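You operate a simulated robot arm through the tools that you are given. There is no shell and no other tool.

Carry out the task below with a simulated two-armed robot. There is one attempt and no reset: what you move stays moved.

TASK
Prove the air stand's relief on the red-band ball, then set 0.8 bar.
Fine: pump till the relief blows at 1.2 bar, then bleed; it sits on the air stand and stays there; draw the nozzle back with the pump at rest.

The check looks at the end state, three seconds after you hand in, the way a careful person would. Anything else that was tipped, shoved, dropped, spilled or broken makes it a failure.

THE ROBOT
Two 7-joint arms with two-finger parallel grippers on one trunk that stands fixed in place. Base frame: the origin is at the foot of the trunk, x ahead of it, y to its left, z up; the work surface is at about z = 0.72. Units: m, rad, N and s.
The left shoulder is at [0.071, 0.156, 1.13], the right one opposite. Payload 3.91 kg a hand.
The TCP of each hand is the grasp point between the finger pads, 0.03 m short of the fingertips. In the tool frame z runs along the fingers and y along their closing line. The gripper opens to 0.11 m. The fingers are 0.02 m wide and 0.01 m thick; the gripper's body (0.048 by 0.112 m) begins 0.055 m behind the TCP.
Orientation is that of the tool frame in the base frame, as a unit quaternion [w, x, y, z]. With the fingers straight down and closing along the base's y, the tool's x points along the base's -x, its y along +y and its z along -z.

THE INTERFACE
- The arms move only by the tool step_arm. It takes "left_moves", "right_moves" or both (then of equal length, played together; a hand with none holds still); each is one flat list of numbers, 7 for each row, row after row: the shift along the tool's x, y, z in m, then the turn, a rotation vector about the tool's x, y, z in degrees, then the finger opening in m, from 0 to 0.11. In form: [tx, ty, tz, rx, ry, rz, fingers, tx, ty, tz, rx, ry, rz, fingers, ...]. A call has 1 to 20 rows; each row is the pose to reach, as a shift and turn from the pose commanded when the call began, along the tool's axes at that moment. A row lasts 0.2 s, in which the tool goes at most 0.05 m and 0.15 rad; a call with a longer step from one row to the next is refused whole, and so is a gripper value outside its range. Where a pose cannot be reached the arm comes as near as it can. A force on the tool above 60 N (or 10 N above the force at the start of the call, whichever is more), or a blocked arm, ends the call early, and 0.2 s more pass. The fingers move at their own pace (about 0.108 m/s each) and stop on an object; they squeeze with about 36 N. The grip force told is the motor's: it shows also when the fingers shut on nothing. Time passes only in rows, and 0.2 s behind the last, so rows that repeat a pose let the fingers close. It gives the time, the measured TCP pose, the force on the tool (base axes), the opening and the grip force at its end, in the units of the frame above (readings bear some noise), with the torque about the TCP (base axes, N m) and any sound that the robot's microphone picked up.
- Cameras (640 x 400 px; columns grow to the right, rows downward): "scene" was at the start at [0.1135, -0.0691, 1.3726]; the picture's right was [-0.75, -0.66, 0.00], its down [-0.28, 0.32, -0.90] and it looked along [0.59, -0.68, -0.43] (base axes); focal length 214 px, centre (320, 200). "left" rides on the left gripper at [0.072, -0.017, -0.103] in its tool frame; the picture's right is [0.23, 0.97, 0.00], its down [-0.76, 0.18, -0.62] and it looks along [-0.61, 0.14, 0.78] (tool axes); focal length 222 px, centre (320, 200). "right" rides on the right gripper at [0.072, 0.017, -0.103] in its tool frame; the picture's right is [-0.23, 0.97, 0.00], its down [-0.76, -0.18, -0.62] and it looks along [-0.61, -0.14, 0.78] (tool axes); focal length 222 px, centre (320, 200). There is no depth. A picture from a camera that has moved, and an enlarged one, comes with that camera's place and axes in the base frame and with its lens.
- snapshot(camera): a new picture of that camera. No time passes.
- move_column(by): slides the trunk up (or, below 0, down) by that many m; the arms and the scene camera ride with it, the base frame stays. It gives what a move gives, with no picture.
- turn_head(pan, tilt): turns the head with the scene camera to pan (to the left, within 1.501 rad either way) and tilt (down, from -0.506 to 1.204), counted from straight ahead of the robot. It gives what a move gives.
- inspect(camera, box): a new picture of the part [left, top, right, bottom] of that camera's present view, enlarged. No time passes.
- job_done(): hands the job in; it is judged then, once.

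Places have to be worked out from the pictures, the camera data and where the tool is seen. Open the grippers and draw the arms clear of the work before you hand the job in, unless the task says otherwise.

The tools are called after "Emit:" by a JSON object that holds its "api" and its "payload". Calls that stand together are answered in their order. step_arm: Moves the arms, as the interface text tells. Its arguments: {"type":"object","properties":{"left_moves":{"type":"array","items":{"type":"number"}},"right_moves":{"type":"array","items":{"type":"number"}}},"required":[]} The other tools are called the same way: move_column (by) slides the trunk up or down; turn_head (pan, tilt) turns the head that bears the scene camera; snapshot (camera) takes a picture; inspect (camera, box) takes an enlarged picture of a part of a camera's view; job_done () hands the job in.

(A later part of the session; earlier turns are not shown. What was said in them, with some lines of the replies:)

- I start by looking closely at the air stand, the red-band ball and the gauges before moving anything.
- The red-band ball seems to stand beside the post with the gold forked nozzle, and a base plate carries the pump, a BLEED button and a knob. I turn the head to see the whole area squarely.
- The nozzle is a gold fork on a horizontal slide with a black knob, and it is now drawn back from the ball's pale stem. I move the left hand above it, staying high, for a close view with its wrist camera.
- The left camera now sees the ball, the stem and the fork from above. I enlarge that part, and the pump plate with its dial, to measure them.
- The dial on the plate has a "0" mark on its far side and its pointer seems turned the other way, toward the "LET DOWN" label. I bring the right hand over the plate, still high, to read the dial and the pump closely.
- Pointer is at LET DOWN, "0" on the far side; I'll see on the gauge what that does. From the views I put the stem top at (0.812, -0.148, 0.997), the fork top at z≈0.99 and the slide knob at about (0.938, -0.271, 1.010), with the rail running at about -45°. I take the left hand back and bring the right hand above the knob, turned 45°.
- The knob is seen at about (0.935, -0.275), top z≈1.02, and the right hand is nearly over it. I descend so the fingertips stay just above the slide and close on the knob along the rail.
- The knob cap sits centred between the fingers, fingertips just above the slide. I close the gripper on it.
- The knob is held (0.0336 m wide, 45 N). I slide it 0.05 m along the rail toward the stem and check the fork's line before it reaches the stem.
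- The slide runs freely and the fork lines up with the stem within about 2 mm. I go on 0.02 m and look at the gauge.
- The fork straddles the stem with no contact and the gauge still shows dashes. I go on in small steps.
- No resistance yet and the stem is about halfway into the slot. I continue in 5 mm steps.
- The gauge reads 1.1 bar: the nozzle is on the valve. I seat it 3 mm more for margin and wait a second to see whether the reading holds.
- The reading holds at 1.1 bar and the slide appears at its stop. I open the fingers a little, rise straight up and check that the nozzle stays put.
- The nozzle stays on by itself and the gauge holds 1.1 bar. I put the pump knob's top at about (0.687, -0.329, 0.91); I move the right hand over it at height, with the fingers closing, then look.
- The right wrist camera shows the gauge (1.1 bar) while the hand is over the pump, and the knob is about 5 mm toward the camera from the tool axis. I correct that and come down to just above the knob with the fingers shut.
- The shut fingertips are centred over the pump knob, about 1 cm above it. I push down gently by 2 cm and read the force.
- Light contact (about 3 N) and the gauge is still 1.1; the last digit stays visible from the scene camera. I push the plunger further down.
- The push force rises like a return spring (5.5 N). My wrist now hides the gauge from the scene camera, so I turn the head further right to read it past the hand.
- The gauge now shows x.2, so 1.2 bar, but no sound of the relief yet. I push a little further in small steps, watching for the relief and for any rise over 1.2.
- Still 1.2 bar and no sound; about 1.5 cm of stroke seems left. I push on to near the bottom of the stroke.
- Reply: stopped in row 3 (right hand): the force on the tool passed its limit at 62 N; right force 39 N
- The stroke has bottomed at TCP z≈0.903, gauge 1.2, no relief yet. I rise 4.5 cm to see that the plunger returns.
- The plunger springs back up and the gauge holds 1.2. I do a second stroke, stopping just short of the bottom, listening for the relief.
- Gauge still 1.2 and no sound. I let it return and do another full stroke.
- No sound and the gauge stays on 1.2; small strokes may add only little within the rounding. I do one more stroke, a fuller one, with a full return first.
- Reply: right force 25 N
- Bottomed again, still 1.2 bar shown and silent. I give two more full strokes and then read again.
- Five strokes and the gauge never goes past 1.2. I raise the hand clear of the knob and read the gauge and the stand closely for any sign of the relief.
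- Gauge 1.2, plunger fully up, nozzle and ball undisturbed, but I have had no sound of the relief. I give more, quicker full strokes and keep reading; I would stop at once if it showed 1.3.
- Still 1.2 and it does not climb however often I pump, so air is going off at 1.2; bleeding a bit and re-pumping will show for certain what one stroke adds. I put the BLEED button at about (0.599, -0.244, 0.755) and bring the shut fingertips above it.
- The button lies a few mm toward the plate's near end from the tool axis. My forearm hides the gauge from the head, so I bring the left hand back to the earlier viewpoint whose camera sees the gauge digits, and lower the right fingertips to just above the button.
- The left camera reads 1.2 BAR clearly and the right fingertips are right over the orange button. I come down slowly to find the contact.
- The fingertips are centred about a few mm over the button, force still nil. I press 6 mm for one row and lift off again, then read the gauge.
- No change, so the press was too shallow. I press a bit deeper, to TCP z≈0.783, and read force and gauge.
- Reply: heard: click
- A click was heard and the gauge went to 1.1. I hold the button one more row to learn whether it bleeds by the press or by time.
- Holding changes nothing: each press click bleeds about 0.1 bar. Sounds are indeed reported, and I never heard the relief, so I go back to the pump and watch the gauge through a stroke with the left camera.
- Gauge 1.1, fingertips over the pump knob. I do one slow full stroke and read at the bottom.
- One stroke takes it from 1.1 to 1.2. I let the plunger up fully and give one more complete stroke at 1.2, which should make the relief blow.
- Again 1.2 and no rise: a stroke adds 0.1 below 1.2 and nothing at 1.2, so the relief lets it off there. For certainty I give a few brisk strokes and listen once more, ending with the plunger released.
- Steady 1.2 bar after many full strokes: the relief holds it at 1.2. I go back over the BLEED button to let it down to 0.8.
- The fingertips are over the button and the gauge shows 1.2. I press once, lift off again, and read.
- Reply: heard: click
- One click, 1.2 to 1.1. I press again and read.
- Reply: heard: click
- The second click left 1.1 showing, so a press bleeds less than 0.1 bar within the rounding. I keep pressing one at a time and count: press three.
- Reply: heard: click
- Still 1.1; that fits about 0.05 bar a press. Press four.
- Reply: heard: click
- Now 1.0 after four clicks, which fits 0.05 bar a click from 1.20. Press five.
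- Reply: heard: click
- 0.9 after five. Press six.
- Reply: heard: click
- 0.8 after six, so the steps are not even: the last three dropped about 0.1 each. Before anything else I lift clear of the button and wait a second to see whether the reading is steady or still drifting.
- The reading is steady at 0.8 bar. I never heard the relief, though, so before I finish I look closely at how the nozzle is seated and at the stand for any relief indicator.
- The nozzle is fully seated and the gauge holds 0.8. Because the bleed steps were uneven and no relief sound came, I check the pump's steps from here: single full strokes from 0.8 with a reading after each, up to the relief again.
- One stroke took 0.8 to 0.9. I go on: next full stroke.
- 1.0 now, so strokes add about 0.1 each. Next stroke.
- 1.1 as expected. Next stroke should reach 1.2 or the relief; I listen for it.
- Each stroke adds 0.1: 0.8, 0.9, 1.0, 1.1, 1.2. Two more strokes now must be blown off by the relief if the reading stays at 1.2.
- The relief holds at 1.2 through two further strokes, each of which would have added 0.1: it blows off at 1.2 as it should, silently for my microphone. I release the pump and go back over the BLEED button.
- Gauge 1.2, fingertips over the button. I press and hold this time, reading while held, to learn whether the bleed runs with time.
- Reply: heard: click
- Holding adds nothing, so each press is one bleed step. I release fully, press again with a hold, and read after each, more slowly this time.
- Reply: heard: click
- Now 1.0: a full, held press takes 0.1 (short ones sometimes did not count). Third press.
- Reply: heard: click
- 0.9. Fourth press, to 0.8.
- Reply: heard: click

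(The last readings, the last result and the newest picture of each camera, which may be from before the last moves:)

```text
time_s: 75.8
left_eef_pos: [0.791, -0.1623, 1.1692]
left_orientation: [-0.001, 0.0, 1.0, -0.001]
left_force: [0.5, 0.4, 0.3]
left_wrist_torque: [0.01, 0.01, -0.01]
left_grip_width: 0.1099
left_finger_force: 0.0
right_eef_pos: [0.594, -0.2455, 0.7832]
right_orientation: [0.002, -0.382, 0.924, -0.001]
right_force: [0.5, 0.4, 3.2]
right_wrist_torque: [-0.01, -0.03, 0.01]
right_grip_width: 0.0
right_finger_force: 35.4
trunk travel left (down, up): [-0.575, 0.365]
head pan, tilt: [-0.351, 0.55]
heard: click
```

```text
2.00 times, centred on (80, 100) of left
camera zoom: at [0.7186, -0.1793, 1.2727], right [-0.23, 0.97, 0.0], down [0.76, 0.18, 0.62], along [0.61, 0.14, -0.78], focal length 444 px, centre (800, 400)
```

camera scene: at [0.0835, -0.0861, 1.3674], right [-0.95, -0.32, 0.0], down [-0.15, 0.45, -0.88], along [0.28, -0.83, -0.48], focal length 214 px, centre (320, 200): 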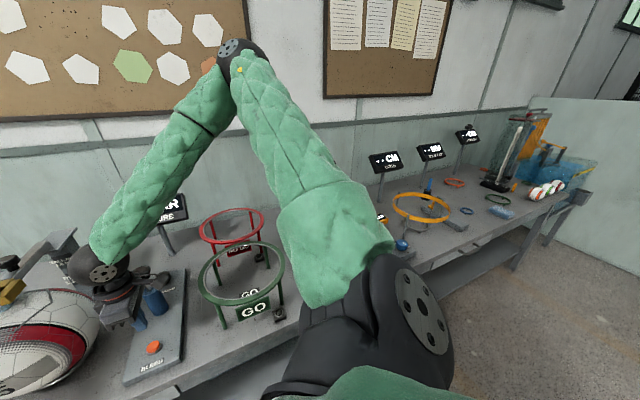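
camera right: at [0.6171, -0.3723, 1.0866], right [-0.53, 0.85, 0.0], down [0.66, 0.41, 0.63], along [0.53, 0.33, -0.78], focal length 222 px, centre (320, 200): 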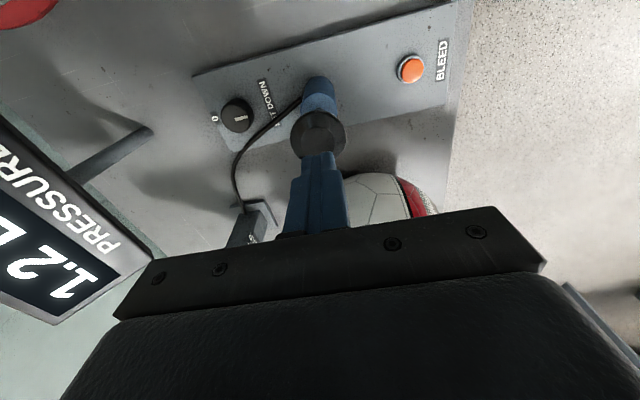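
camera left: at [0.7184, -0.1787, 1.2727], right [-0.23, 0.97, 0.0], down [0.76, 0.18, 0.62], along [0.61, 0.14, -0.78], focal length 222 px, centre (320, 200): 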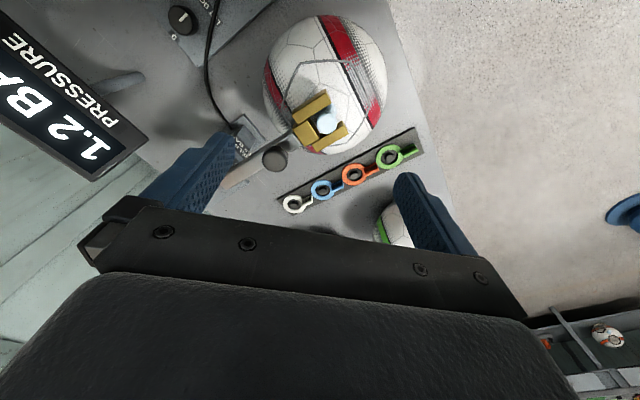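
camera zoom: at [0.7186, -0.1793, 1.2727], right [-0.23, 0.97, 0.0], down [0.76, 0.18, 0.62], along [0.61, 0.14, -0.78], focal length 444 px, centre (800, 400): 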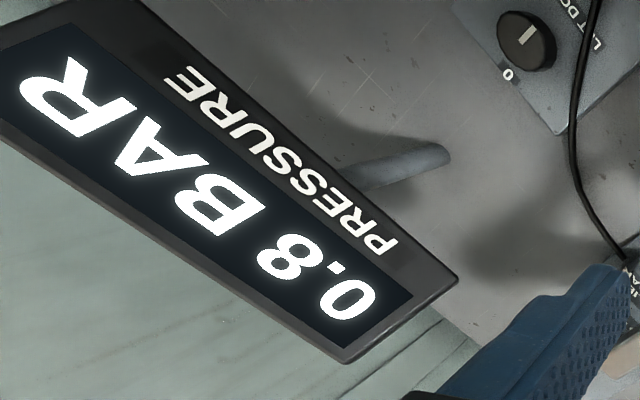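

0.8 bar, four even steps down from the relief. I lift the hand off the button and high, and check that the reading holds.

Emit:
{"api": "step_arm", "payload": {"right_moves": [0, 0, -0.03, 0, 0, 0, 0, 0, 0, -0.075, 0, 0, 0, 0, 0, 0, -0.12, 0, 0, 0, 0, 0, 0, -0.165, 0, 0, 0, 0, 0, 0, -0.21, 0, 0, 0, 0, 0, 0, -0.255, 0, 0, 0, 0.02, 0, 0, -0.3, 0, 0, 0, 0.05, 0, 0, -0.345, 0, 0, 0, 0.06, 0, 0, -0.363, 0, 0, 0, 0.06, 0, 0, -0.363, 0, 0, 0, 0.06]}}

Emit:
{"api": "snapshot", "payload": {"camera": "left"}}

Emit:
{"api": "snapshot", "payload": {"camera": "scene"}}

```text
time_s: 78.0
left_eef_pos: [0.7917, -0.163, 1.1691]
left_orientation: [0.0, 0.001, 1.0, 0.0]
left_force: [0.1, 0.5, -0.4]
left_wrist_torque: [0.0, 0.02, -0.02]
left_grip_width: 0.1098
left_finger_force: 0.1
right_eef_pos: [0.5942, -0.2448, 1.1448]
right_orientation: [0.002, -0.383, 0.924, -0.001]
right_force: [-0.4, 0.2, 0.3]
right_wrist_torque: [0.01, -0.02, 0.03]
right_grip_width: 0.0601
right_finger_force: 0.2
trunk travel left (down, up): [-0.575, 0.365]
head pan, tilt: [-0.351, 0.55]
```

```text
taken
camera left: at [0.7188, -0.1795, 1.2724], right [-0.23, 0.97, 0.0], down [0.76, 0.18, 0.62], along [0.61, 0.14, -0.78], focal length 222 px, centre (320, 200)
```

left: 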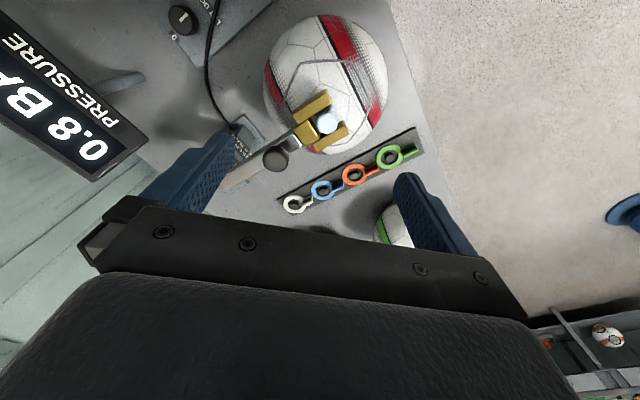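

```text
taken
camera scene: at [0.1374, -0.0307, 1.3629], right [-0.34, -0.94, 0.0], down [-0.49, 0.18, -0.85], along [0.8, -0.29, -0.52], focal length 214 px, centre (320, 200)
```

scene: 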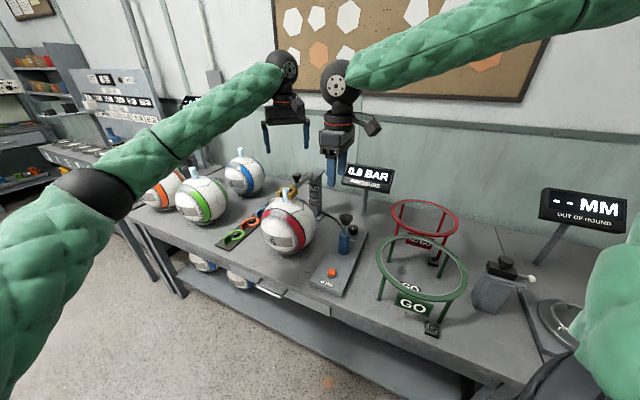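

Gauge steady at 0.8 bar, pump plunger up at rest. I take the left hand away to the left, then bring the right hand above the nozzle's slide knob.

Emit:
{"api": "step_arm", "payload": {"left_moves": [0, 0.045, 0, 0, 0, 0, 0.11, 0, 0.09, 0, 0, 0, 0, 0.11, 0, 0.135, 0, 0, 0, 0, 0.11, 0, 0.18, 0, 0, 0, 0, 0.11, 0, 0.18, 0, 0, 0, 0, 0.11, 0, 0.18, 0, 0, 0, 0, 0.11, 0, 0.18, 0, 0, 0, 0, 0.11, 0, 0.18, 0, 0, 0, 0, 0.11, 0, 0.18, 0, 0, 0, 0, 0.11, 0, 0.18, 0, 0, 0, 0, 0.11, 0, 0.18, 0, 0, 0, 0, 0.11], "right_moves": [0, 0, 0, 0, 0, 0, 0.06, 0, 0, 0, 0, 0, 0, 0.06, 0, 0, 0, 0, 0, 0, 0.06, 0, 0, 0, 0, 0, 0, 0.06, -0.036, -0.0275, 0, 0, 0, 0, 0.06, -0.073, -0.055, 0, 0, 0, 0, 0.06, -0.109, -0.0825, 0, 0, 0, 0, 0.06, -0.146, -0.11, 0, 0, 0, 0, 0.06, -0.182, -0.1375, 0, 0, 0, 0, 0.06, -0.219, -0.165, 0, 0, 0, 0, 0.06, -0.219, -0.165, 0, 0, 0, 0, 0.06]}}

Emit:
{"api": "snapshot", "payload": {"camera": "right"}}

Emit:
{"api": "inspect", "payload": {"camera": "scene", "box": [260, 110, 400, 260]}}

```text
time_s: 80.4
left_eef_pos: [0.7867, 0.0195, 1.1726]
left_orientation: [0.001, 0.0, 1.0, 0.0]
left_force: [0.1, 0.0, 0.4]
left_wrist_torque: [0.02, -0.01, -0.02]
left_grip_width: 0.1103
left_finger_force: 0.0
right_eef_pos: [0.863, -0.2065, 1.1488]
right_orientation: [0.003, -0.383, 0.924, -0.001]
right_force: [-0.4, 0.7, -0.1]
right_wrist_torque: [0.0, -0.04, -0.01]
right_grip_width: 0.0599
right_finger_force: 0.0
trunk travel left (down, up): [-0.575, 0.365]
head pan, tilt: [-0.351, 0.55]
```

```text
taken
camera right: at [0.7984, -0.2466, 1.2518], right [-0.53, 0.85, 0.0], down [0.66, 0.41, 0.63], along [0.54, 0.33, -0.78], focal length 222 px, centre (320, 200)
```

right: 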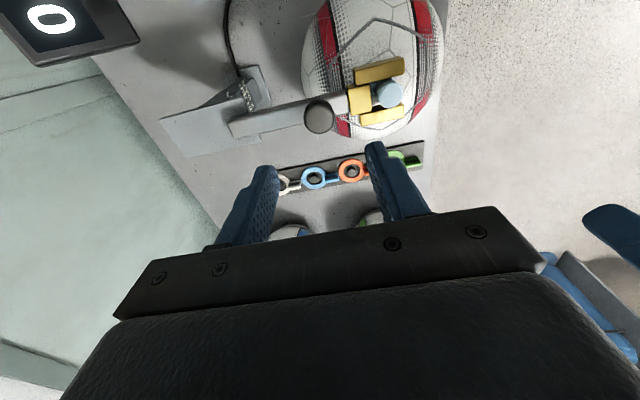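

```text
2.67 times, centred on (330, 185) of scene
camera zoom: at [0.1352, -0.0302, 1.3633], right [-0.34, -0.94, 0.0], down [-0.49, 0.18, -0.85], along [0.8, -0.29, -0.52], focal length 572 px, centre (293, 240)
```

zoom: 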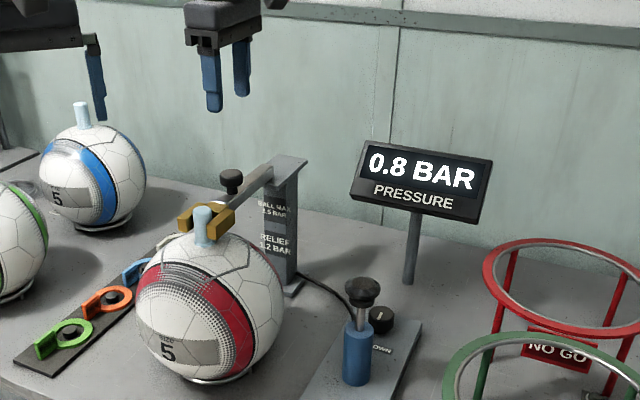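

The scene view shows 0.8 BAR, the pump up and the right hand above the knob. I descend, close on the knob as before, and check.

Emit:
{"api": "step_arm", "payload": {"right_moves": [0, 0, 0.04, 0, 0, 0, 0.055, 0, 0, 0.08, 0, 0, 0, 0.055, 0, 0, 0.114, 0, 0, 0, 0.055, 0, 0, 0.114, 0, 0, 0, 0.055]}}

Emit:
{"api": "snapshot", "payload": {"camera": "right"}}

Emit:
{"api": "inspect", "payload": {"camera": "scene", "box": [260, 110, 400, 260]}}

```text
time_s: 81.4
left_eef_pos: [0.788, 0.0194, 1.1715]
left_orientation: [-0.001, 0.0, 1.0, -0.001]
left_force: [-1.2, 0.1, -0.5]
left_wrist_torque: [0.0, -0.02, 0.0]
left_grip_width: 0.1098
left_finger_force: 0.0
right_eef_pos: [0.8648, -0.2063, 1.033]
right_orientation: [0.002, -0.384, 0.923, -0.001]
right_force: [-0.2, 0.0, 0.6]
right_wrist_torque: [-0.04, -0.03, 0.02]
right_grip_width: 0.055
right_finger_force: 0.1
trunk travel left (down, up): [-0.575, 0.365]
head pan, tilt: [-0.351, 0.55]
```

```text
taken
camera right: at [0.7994, -0.246, 1.1348], right [-0.53, 0.85, 0.0], down [0.66, 0.41, 0.63], along [0.53, 0.33, -0.78], focal length 222 px, centre (320, 200)
```

right: 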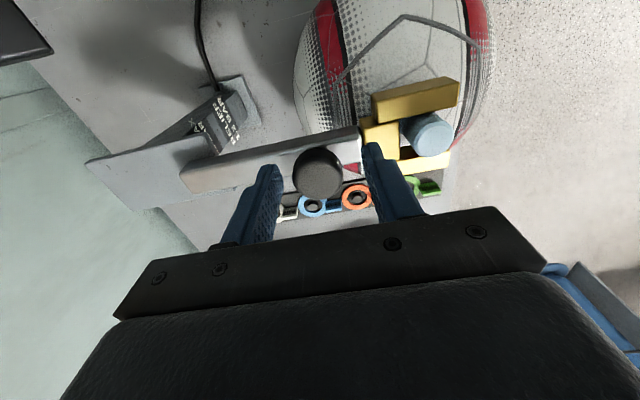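

```text
2.67 times, centred on (330, 185) of scene
camera zoom: at [0.1365, -0.0302, 1.3631], right [-0.34, -0.94, 0.0], down [-0.49, 0.18, -0.85], along [0.8, -0.29, -0.52], focal length 572 px, centre (293, 240)
```

zoom: 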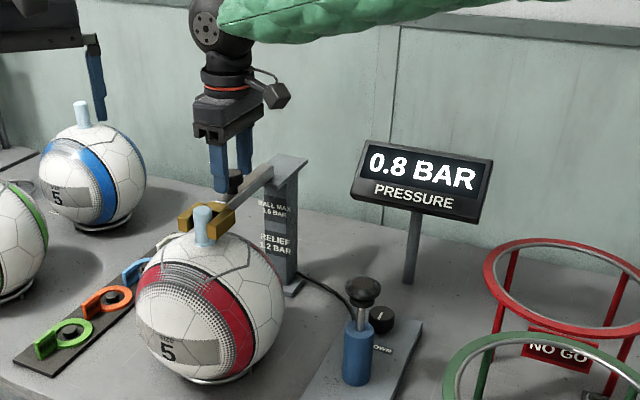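

The knob is between the fingers and the gauge shows 0.8 with the pump at rest. I close on the knob, then draw the nozzle back along the rail.

Emit:
{"api": "step_arm", "payload": {"right_moves": [0, 0, 0, 0, 0, 0, 0.035, 0, 0, 0, 0, 0, 0, 0.02, 0, 0, 0, 0, 0, 0, 0.02]}}

Emit:
{"api": "step_arm", "payload": {"right_moves": [0, -0.01, 0, 0, 0, 0, 0.02, 0, -0.025, 0, 0, 0, 0, 0.02, 0, -0.04, 0, 0, 0, 0, 0.02, 0, -0.055, 0, 0, 0, 0, 0.02, 0, -0.07, 0, 0, 0, 0, 0.02, 0, -0.082, 0, 0, 0, 0, 0.02, 0, -0.09, 0, 0, 0, 0, 0.02]}}

Emit:
{"api": "snapshot", "payload": {"camera": "right"}}

Emit:
{"api": "inspect", "payload": {"camera": "scene", "box": [260, 110, 400, 260]}}

```text
time_s: 82.2
left_eef_pos: [0.7887, 0.0195, 1.1713]
left_orientation: [0.0, 0.001, 1.0, 0.0]
left_force: [-0.2, 0.0, 0.2]
left_wrist_torque: [0.0, 0.01, 0.0]
left_grip_width: 0.1099
left_finger_force: 0.1
right_eef_pos: [0.8643, -0.2072, 1.0324]
right_orientation: [0.003, -0.383, 0.924, -0.001]
right_force: [-0.5, 1.4, -4.2]
right_wrist_torque: [0.73, -0.06, -0.14]
right_grip_width: 0.0338
right_finger_force: 45.7
trunk travel left (down, up): [-0.575, 0.365]
head pan, tilt: [-0.351, 0.55]
```

```text
time_s: 83.8
left_eef_pos: [0.7899, 0.0187, 1.1706]
left_orientation: [0.0, 0.0, 1.0, 0.0]
left_force: [-0.2, 0.4, 0.5]
left_wrist_torque: [0.0, -0.02, 0.01]
left_grip_width: 0.1101
left_finger_force: 0.3
right_eef_pos: [0.9291, -0.2704, 1.0326]
right_orientation: [0.002, -0.383, 0.924, -0.001]
right_force: [1.1, 0.8, -6.0]
right_wrist_torque: [-0.01, 0.76, -0.07]
right_grip_width: 0.0335
right_finger_force: 45.4
trunk travel left (down, up): [-0.575, 0.365]
head pan, tilt: [-0.351, 0.55]
```

```text
taken
camera right: at [0.8642, -0.3102, 1.1337], right [-0.53, 0.85, 0.0], down [0.66, 0.41, 0.63], along [0.53, 0.33, -0.78], focal length 222 px, centre (320, 200)
```

right: 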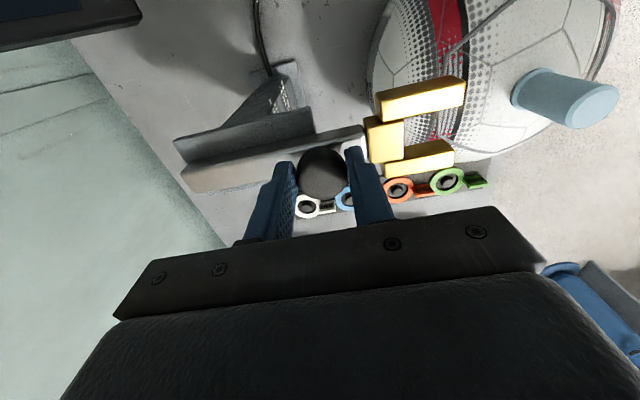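

```text
2.67 times, centred on (330, 185) of scene
camera zoom: at [0.1383, -0.0306, 1.3629], right [-0.34, -0.94, 0.0], down [-0.49, 0.18, -0.85], along [0.8, -0.29, -0.52], focal length 572 px, centre (293, 240)
```

zoom: 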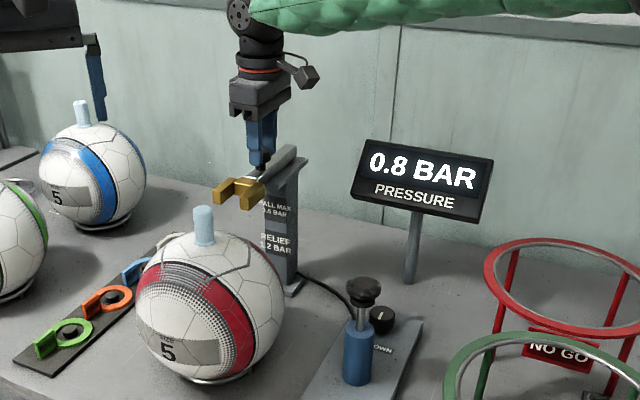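

The nozzle is off the stem, ball unmoved, gauge 0.8. I ease it the last few mm back to where it first stood.

Emit:
{"api": "step_arm", "payload": {"right_moves": [0, -0.003, 0, 0, 0, 0, 0.02, 0, -0.006, 0, 0, 0, 0, 0.02, 0, -0.006, 0, 0, 0, 0, 0.02]}}

Emit:
{"api": "inspect", "payload": {"camera": "scene", "box": [280, 150, 350, 200]}}

```text
time_s: 84.6
left_eef_pos: [0.7903, 0.0193, 1.1706]
left_orientation: [-0.001, 0.0, 1.0, 0.0]
left_force: [0.7, -0.9, -0.3]
left_wrist_torque: [-0.01, 0.01, -0.05]
left_grip_width: 0.1102
left_finger_force: 0.1
right_eef_pos: [0.9336, -0.2738, 1.0317]
right_orientation: [0.002, -0.383, 0.924, 0.0]
right_force: [2.5, 3.3, -10.3]
right_wrist_torque: [1.01, -0.32, -0.09]
right_grip_width: 0.0336
right_finger_force: 45.3
trunk travel left (down, up): [-0.575, 0.365]
head pan, tilt: [-0.351, 0.55]
```

```text
8.00 times, centred on (315, 175) of scene
camera zoom: at [0.1387, -0.0306, 1.3627], right [-0.34, -0.94, 0.0], down [-0.49, 0.18, -0.85], along [0.8, -0.29, -0.52], focal length 1716 px, centre (360, 400)
```

zoom: 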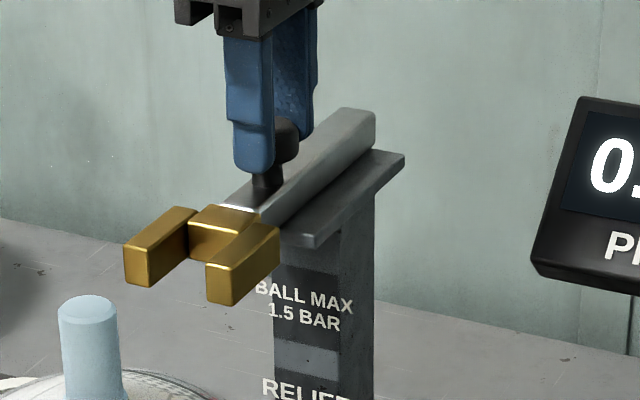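

The fork is back exactly where it stood at the start. I open the fingers, rise straight up and then draw the right arm back to its starting place.

Emit:
{"api": "step_arm", "payload": {"right_moves": [0, 0, 0, 0, 0, 0, 0.055, 0, 0, 0, 0, 0, 0, 0.055, 0, 0, -0.03, 0, 0, 0, 0.055, 0, 0, -0.075, 0, 0, 0, 0.055, 0, 0, -0.12, 0, 0, 0, 0.055, 0, 0, -0.16, 0, 0, 0, 0.055]}}

Emit:
{"api": "snapshot", "payload": {"camera": "right"}}

Emit:
{"api": "inspect", "payload": {"camera": "scene", "box": [260, 140, 400, 290]}}

```text
time_s: 86.0
left_eef_pos: [0.789, 0.0187, 1.1712]
left_orientation: [0.0, 0.0, 1.0, 0.0]
left_force: [0.3, 0.2, 0.8]
left_wrist_torque: [-0.01, 0.01, 0.02]
left_grip_width: 0.11
left_finger_force: 0.1
right_eef_pos: [0.9313, -0.2762, 1.1938]
right_orientation: [0.002, -0.383, 0.924, -0.002]
right_force: [-0.3, 0.3, -0.3]
right_wrist_torque: [0.0, -0.01, -0.03]
right_grip_width: 0.055
right_finger_force: 0.0
trunk travel left (down, up): [-0.575, 0.365]
head pan, tilt: [-0.351, 0.55]
```

```text
taken
camera right: at [0.8671, -0.3159, 1.2959], right [-0.53, 0.85, 0.0], down [0.66, 0.41, 0.63], along [0.53, 0.33, -0.78], focal length 222 px, centre (320, 200)
```

right: 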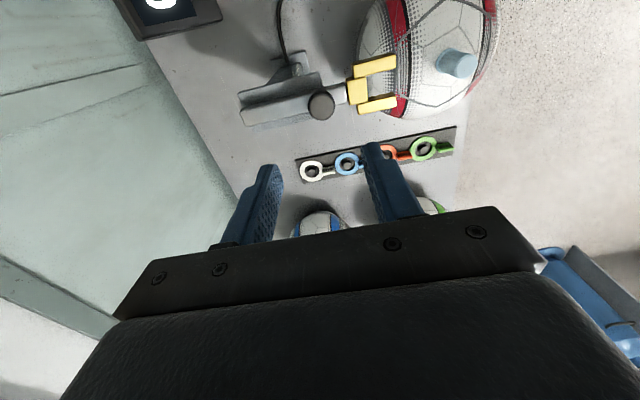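

```text
2.67 times, centred on (330, 215) of scene
camera zoom: at [0.1373, -0.0303, 1.3629], right [-0.34, -0.94, 0.0], down [-0.49, 0.18, -0.85], along [0.8, -0.29, -0.52], focal length 572 px, centre (293, 160)
```

zoom: 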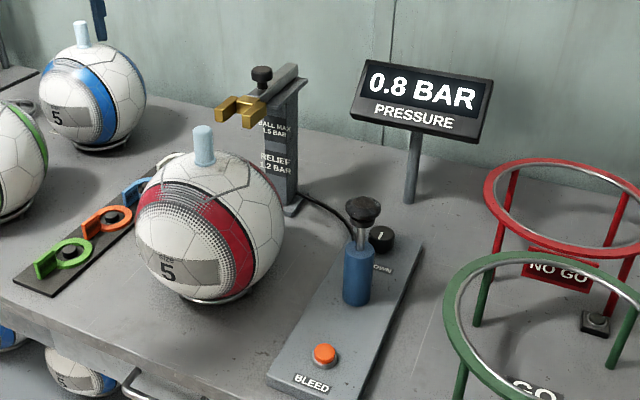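

All stands as it should: nozzle back, pump up, ball on the stand, gauge 0.8. I draw the right arm back to its starting place.

Emit:
{"api": "step_arm", "payload": {"right_moves": [0.04, 0, -0.002, 0, 0, 4.5, 0.08, 0.08, 0, -0.004, 0, 0, 9, 0.11, 0.12, 0, -0.006, 0, 0, 13.5, 0.11, 0.16, 0, -0.008, 0, 0, 18, 0.11, 0.2, 0, -0.01, 0, 0, 22.5, 0.11, 0.24, 0, -0.012, 0, 0, 27, 0.11, 0.28, 0, -0.012, 0, 0, 31.5, 0.11, 0.32, 0, -0.012, 0, 0, 36, 0.11, 0.36, 0, -0.012, 0, 0, 40.5, 0.11, 0.399, 0, -0.012, 0, 0, 45, 0.11]}}

Emit:
{"api": "snapshot", "payload": {"camera": "scene"}}

Emit:
{"api": "inspect", "payload": {"camera": "scene", "box": [130, 130, 400, 310]}}

```text
time_s: 88.2
left_eef_pos: [0.788, 0.0181, 1.1728]
left_orientation: [0.001, 0.0, 1.0, 0.001]
left_force: [-0.9, -0.3, 0.5]
left_wrist_torque: [0.04, 0.02, -0.03]
left_grip_width: 0.1104
left_finger_force: 0.1
right_eef_pos: [0.6505, -0.5575, 1.2047]
right_orientation: [0.003, 0.0, 1.0, 0.0]
right_force: [-0.3, -0.3, 1.4]
right_wrist_torque: [0.0, 0.01, 0.0]
right_grip_width: 0.11
right_finger_force: 0.0
trunk travel left (down, up): [-0.575, 0.365]
head pan, tilt: [-0.351, 0.55]
```

```text
taken
camera scene: at [0.1361, -0.0317, 1.3631], right [-0.34, -0.94, 0.0], down [-0.49, 0.18, -0.85], along [0.8, -0.29, -0.52], focal length 214 px, centre (320, 200)
```

scene: 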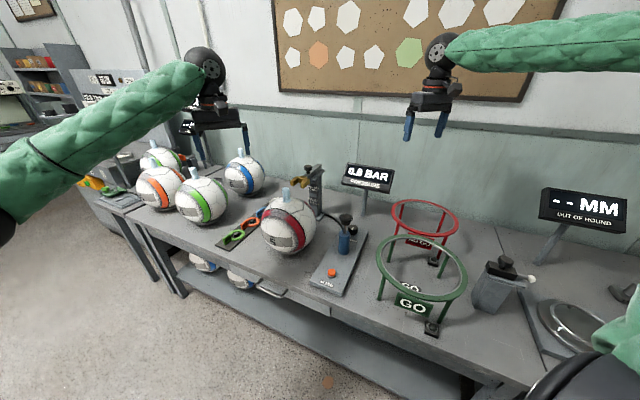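

```text
2.22 times, centred on (265, 220) of scene
camera zoom: at [0.1361, -0.0317, 1.3631], right [-0.34, -0.94, 0.0], down [-0.49, 0.18, -0.85], along [0.8, -0.29, -0.52], focal length 477 px, centre (442, 156)
```

zoom: 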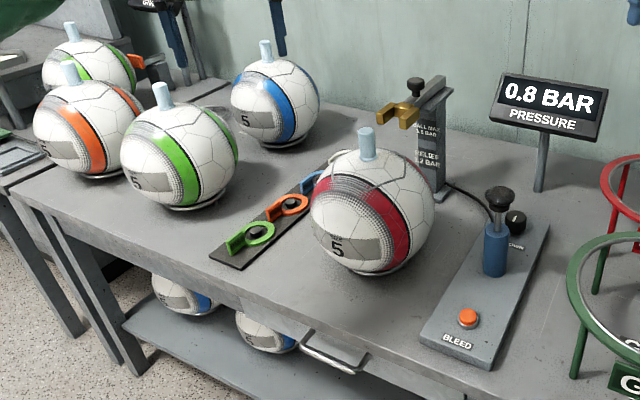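

Both arms are clear with open grippers, the red-band ball sits on the air stand, the nozzle is drawn back, the pump is at rest, and the gauge reads 0.8 bar after the relief held at 1.2. Nothing else was touched, so I hand the job in.

Emit:
{"api": "job_done", "payload": {}}

```text
The job is handed in.
```

I proved the relief on the red-band ball at 1.2 bar, then set the ball to 0.8 bar and handed the job in. One caveat: I never heard the relief blow, so the proof rests on the gauge alone.

- **Relief:** Each full pump stroke raised the reading by 0.1 bar (0.8, 0.9, 1.0, 1.1, 1.2). Further full strokes at 1.2 did not move it.
- **Setting:** I bled from 1.2 to 0.8 bar in four button presses of 0.1 bar each. The gauge held at 0.8 after I let go of the button. It shows only one decimal, so the true pressure could be anywhere from 0.75 to 0.85 bar. I had bled to 0.8 once before. That first bleed dropped unevenly, so I pumped back up to 1.2 to check the steps and bled again.
- **Final state:** The ball sits on the air stand where it was. The nozzle is drawn back to its starting place, and the pump plunger was up and at rest before I moved the nozzle. I left the LET DOWN dial untouched. Both grippers are open and the arms are clear, and I saw nothing else disturbed.
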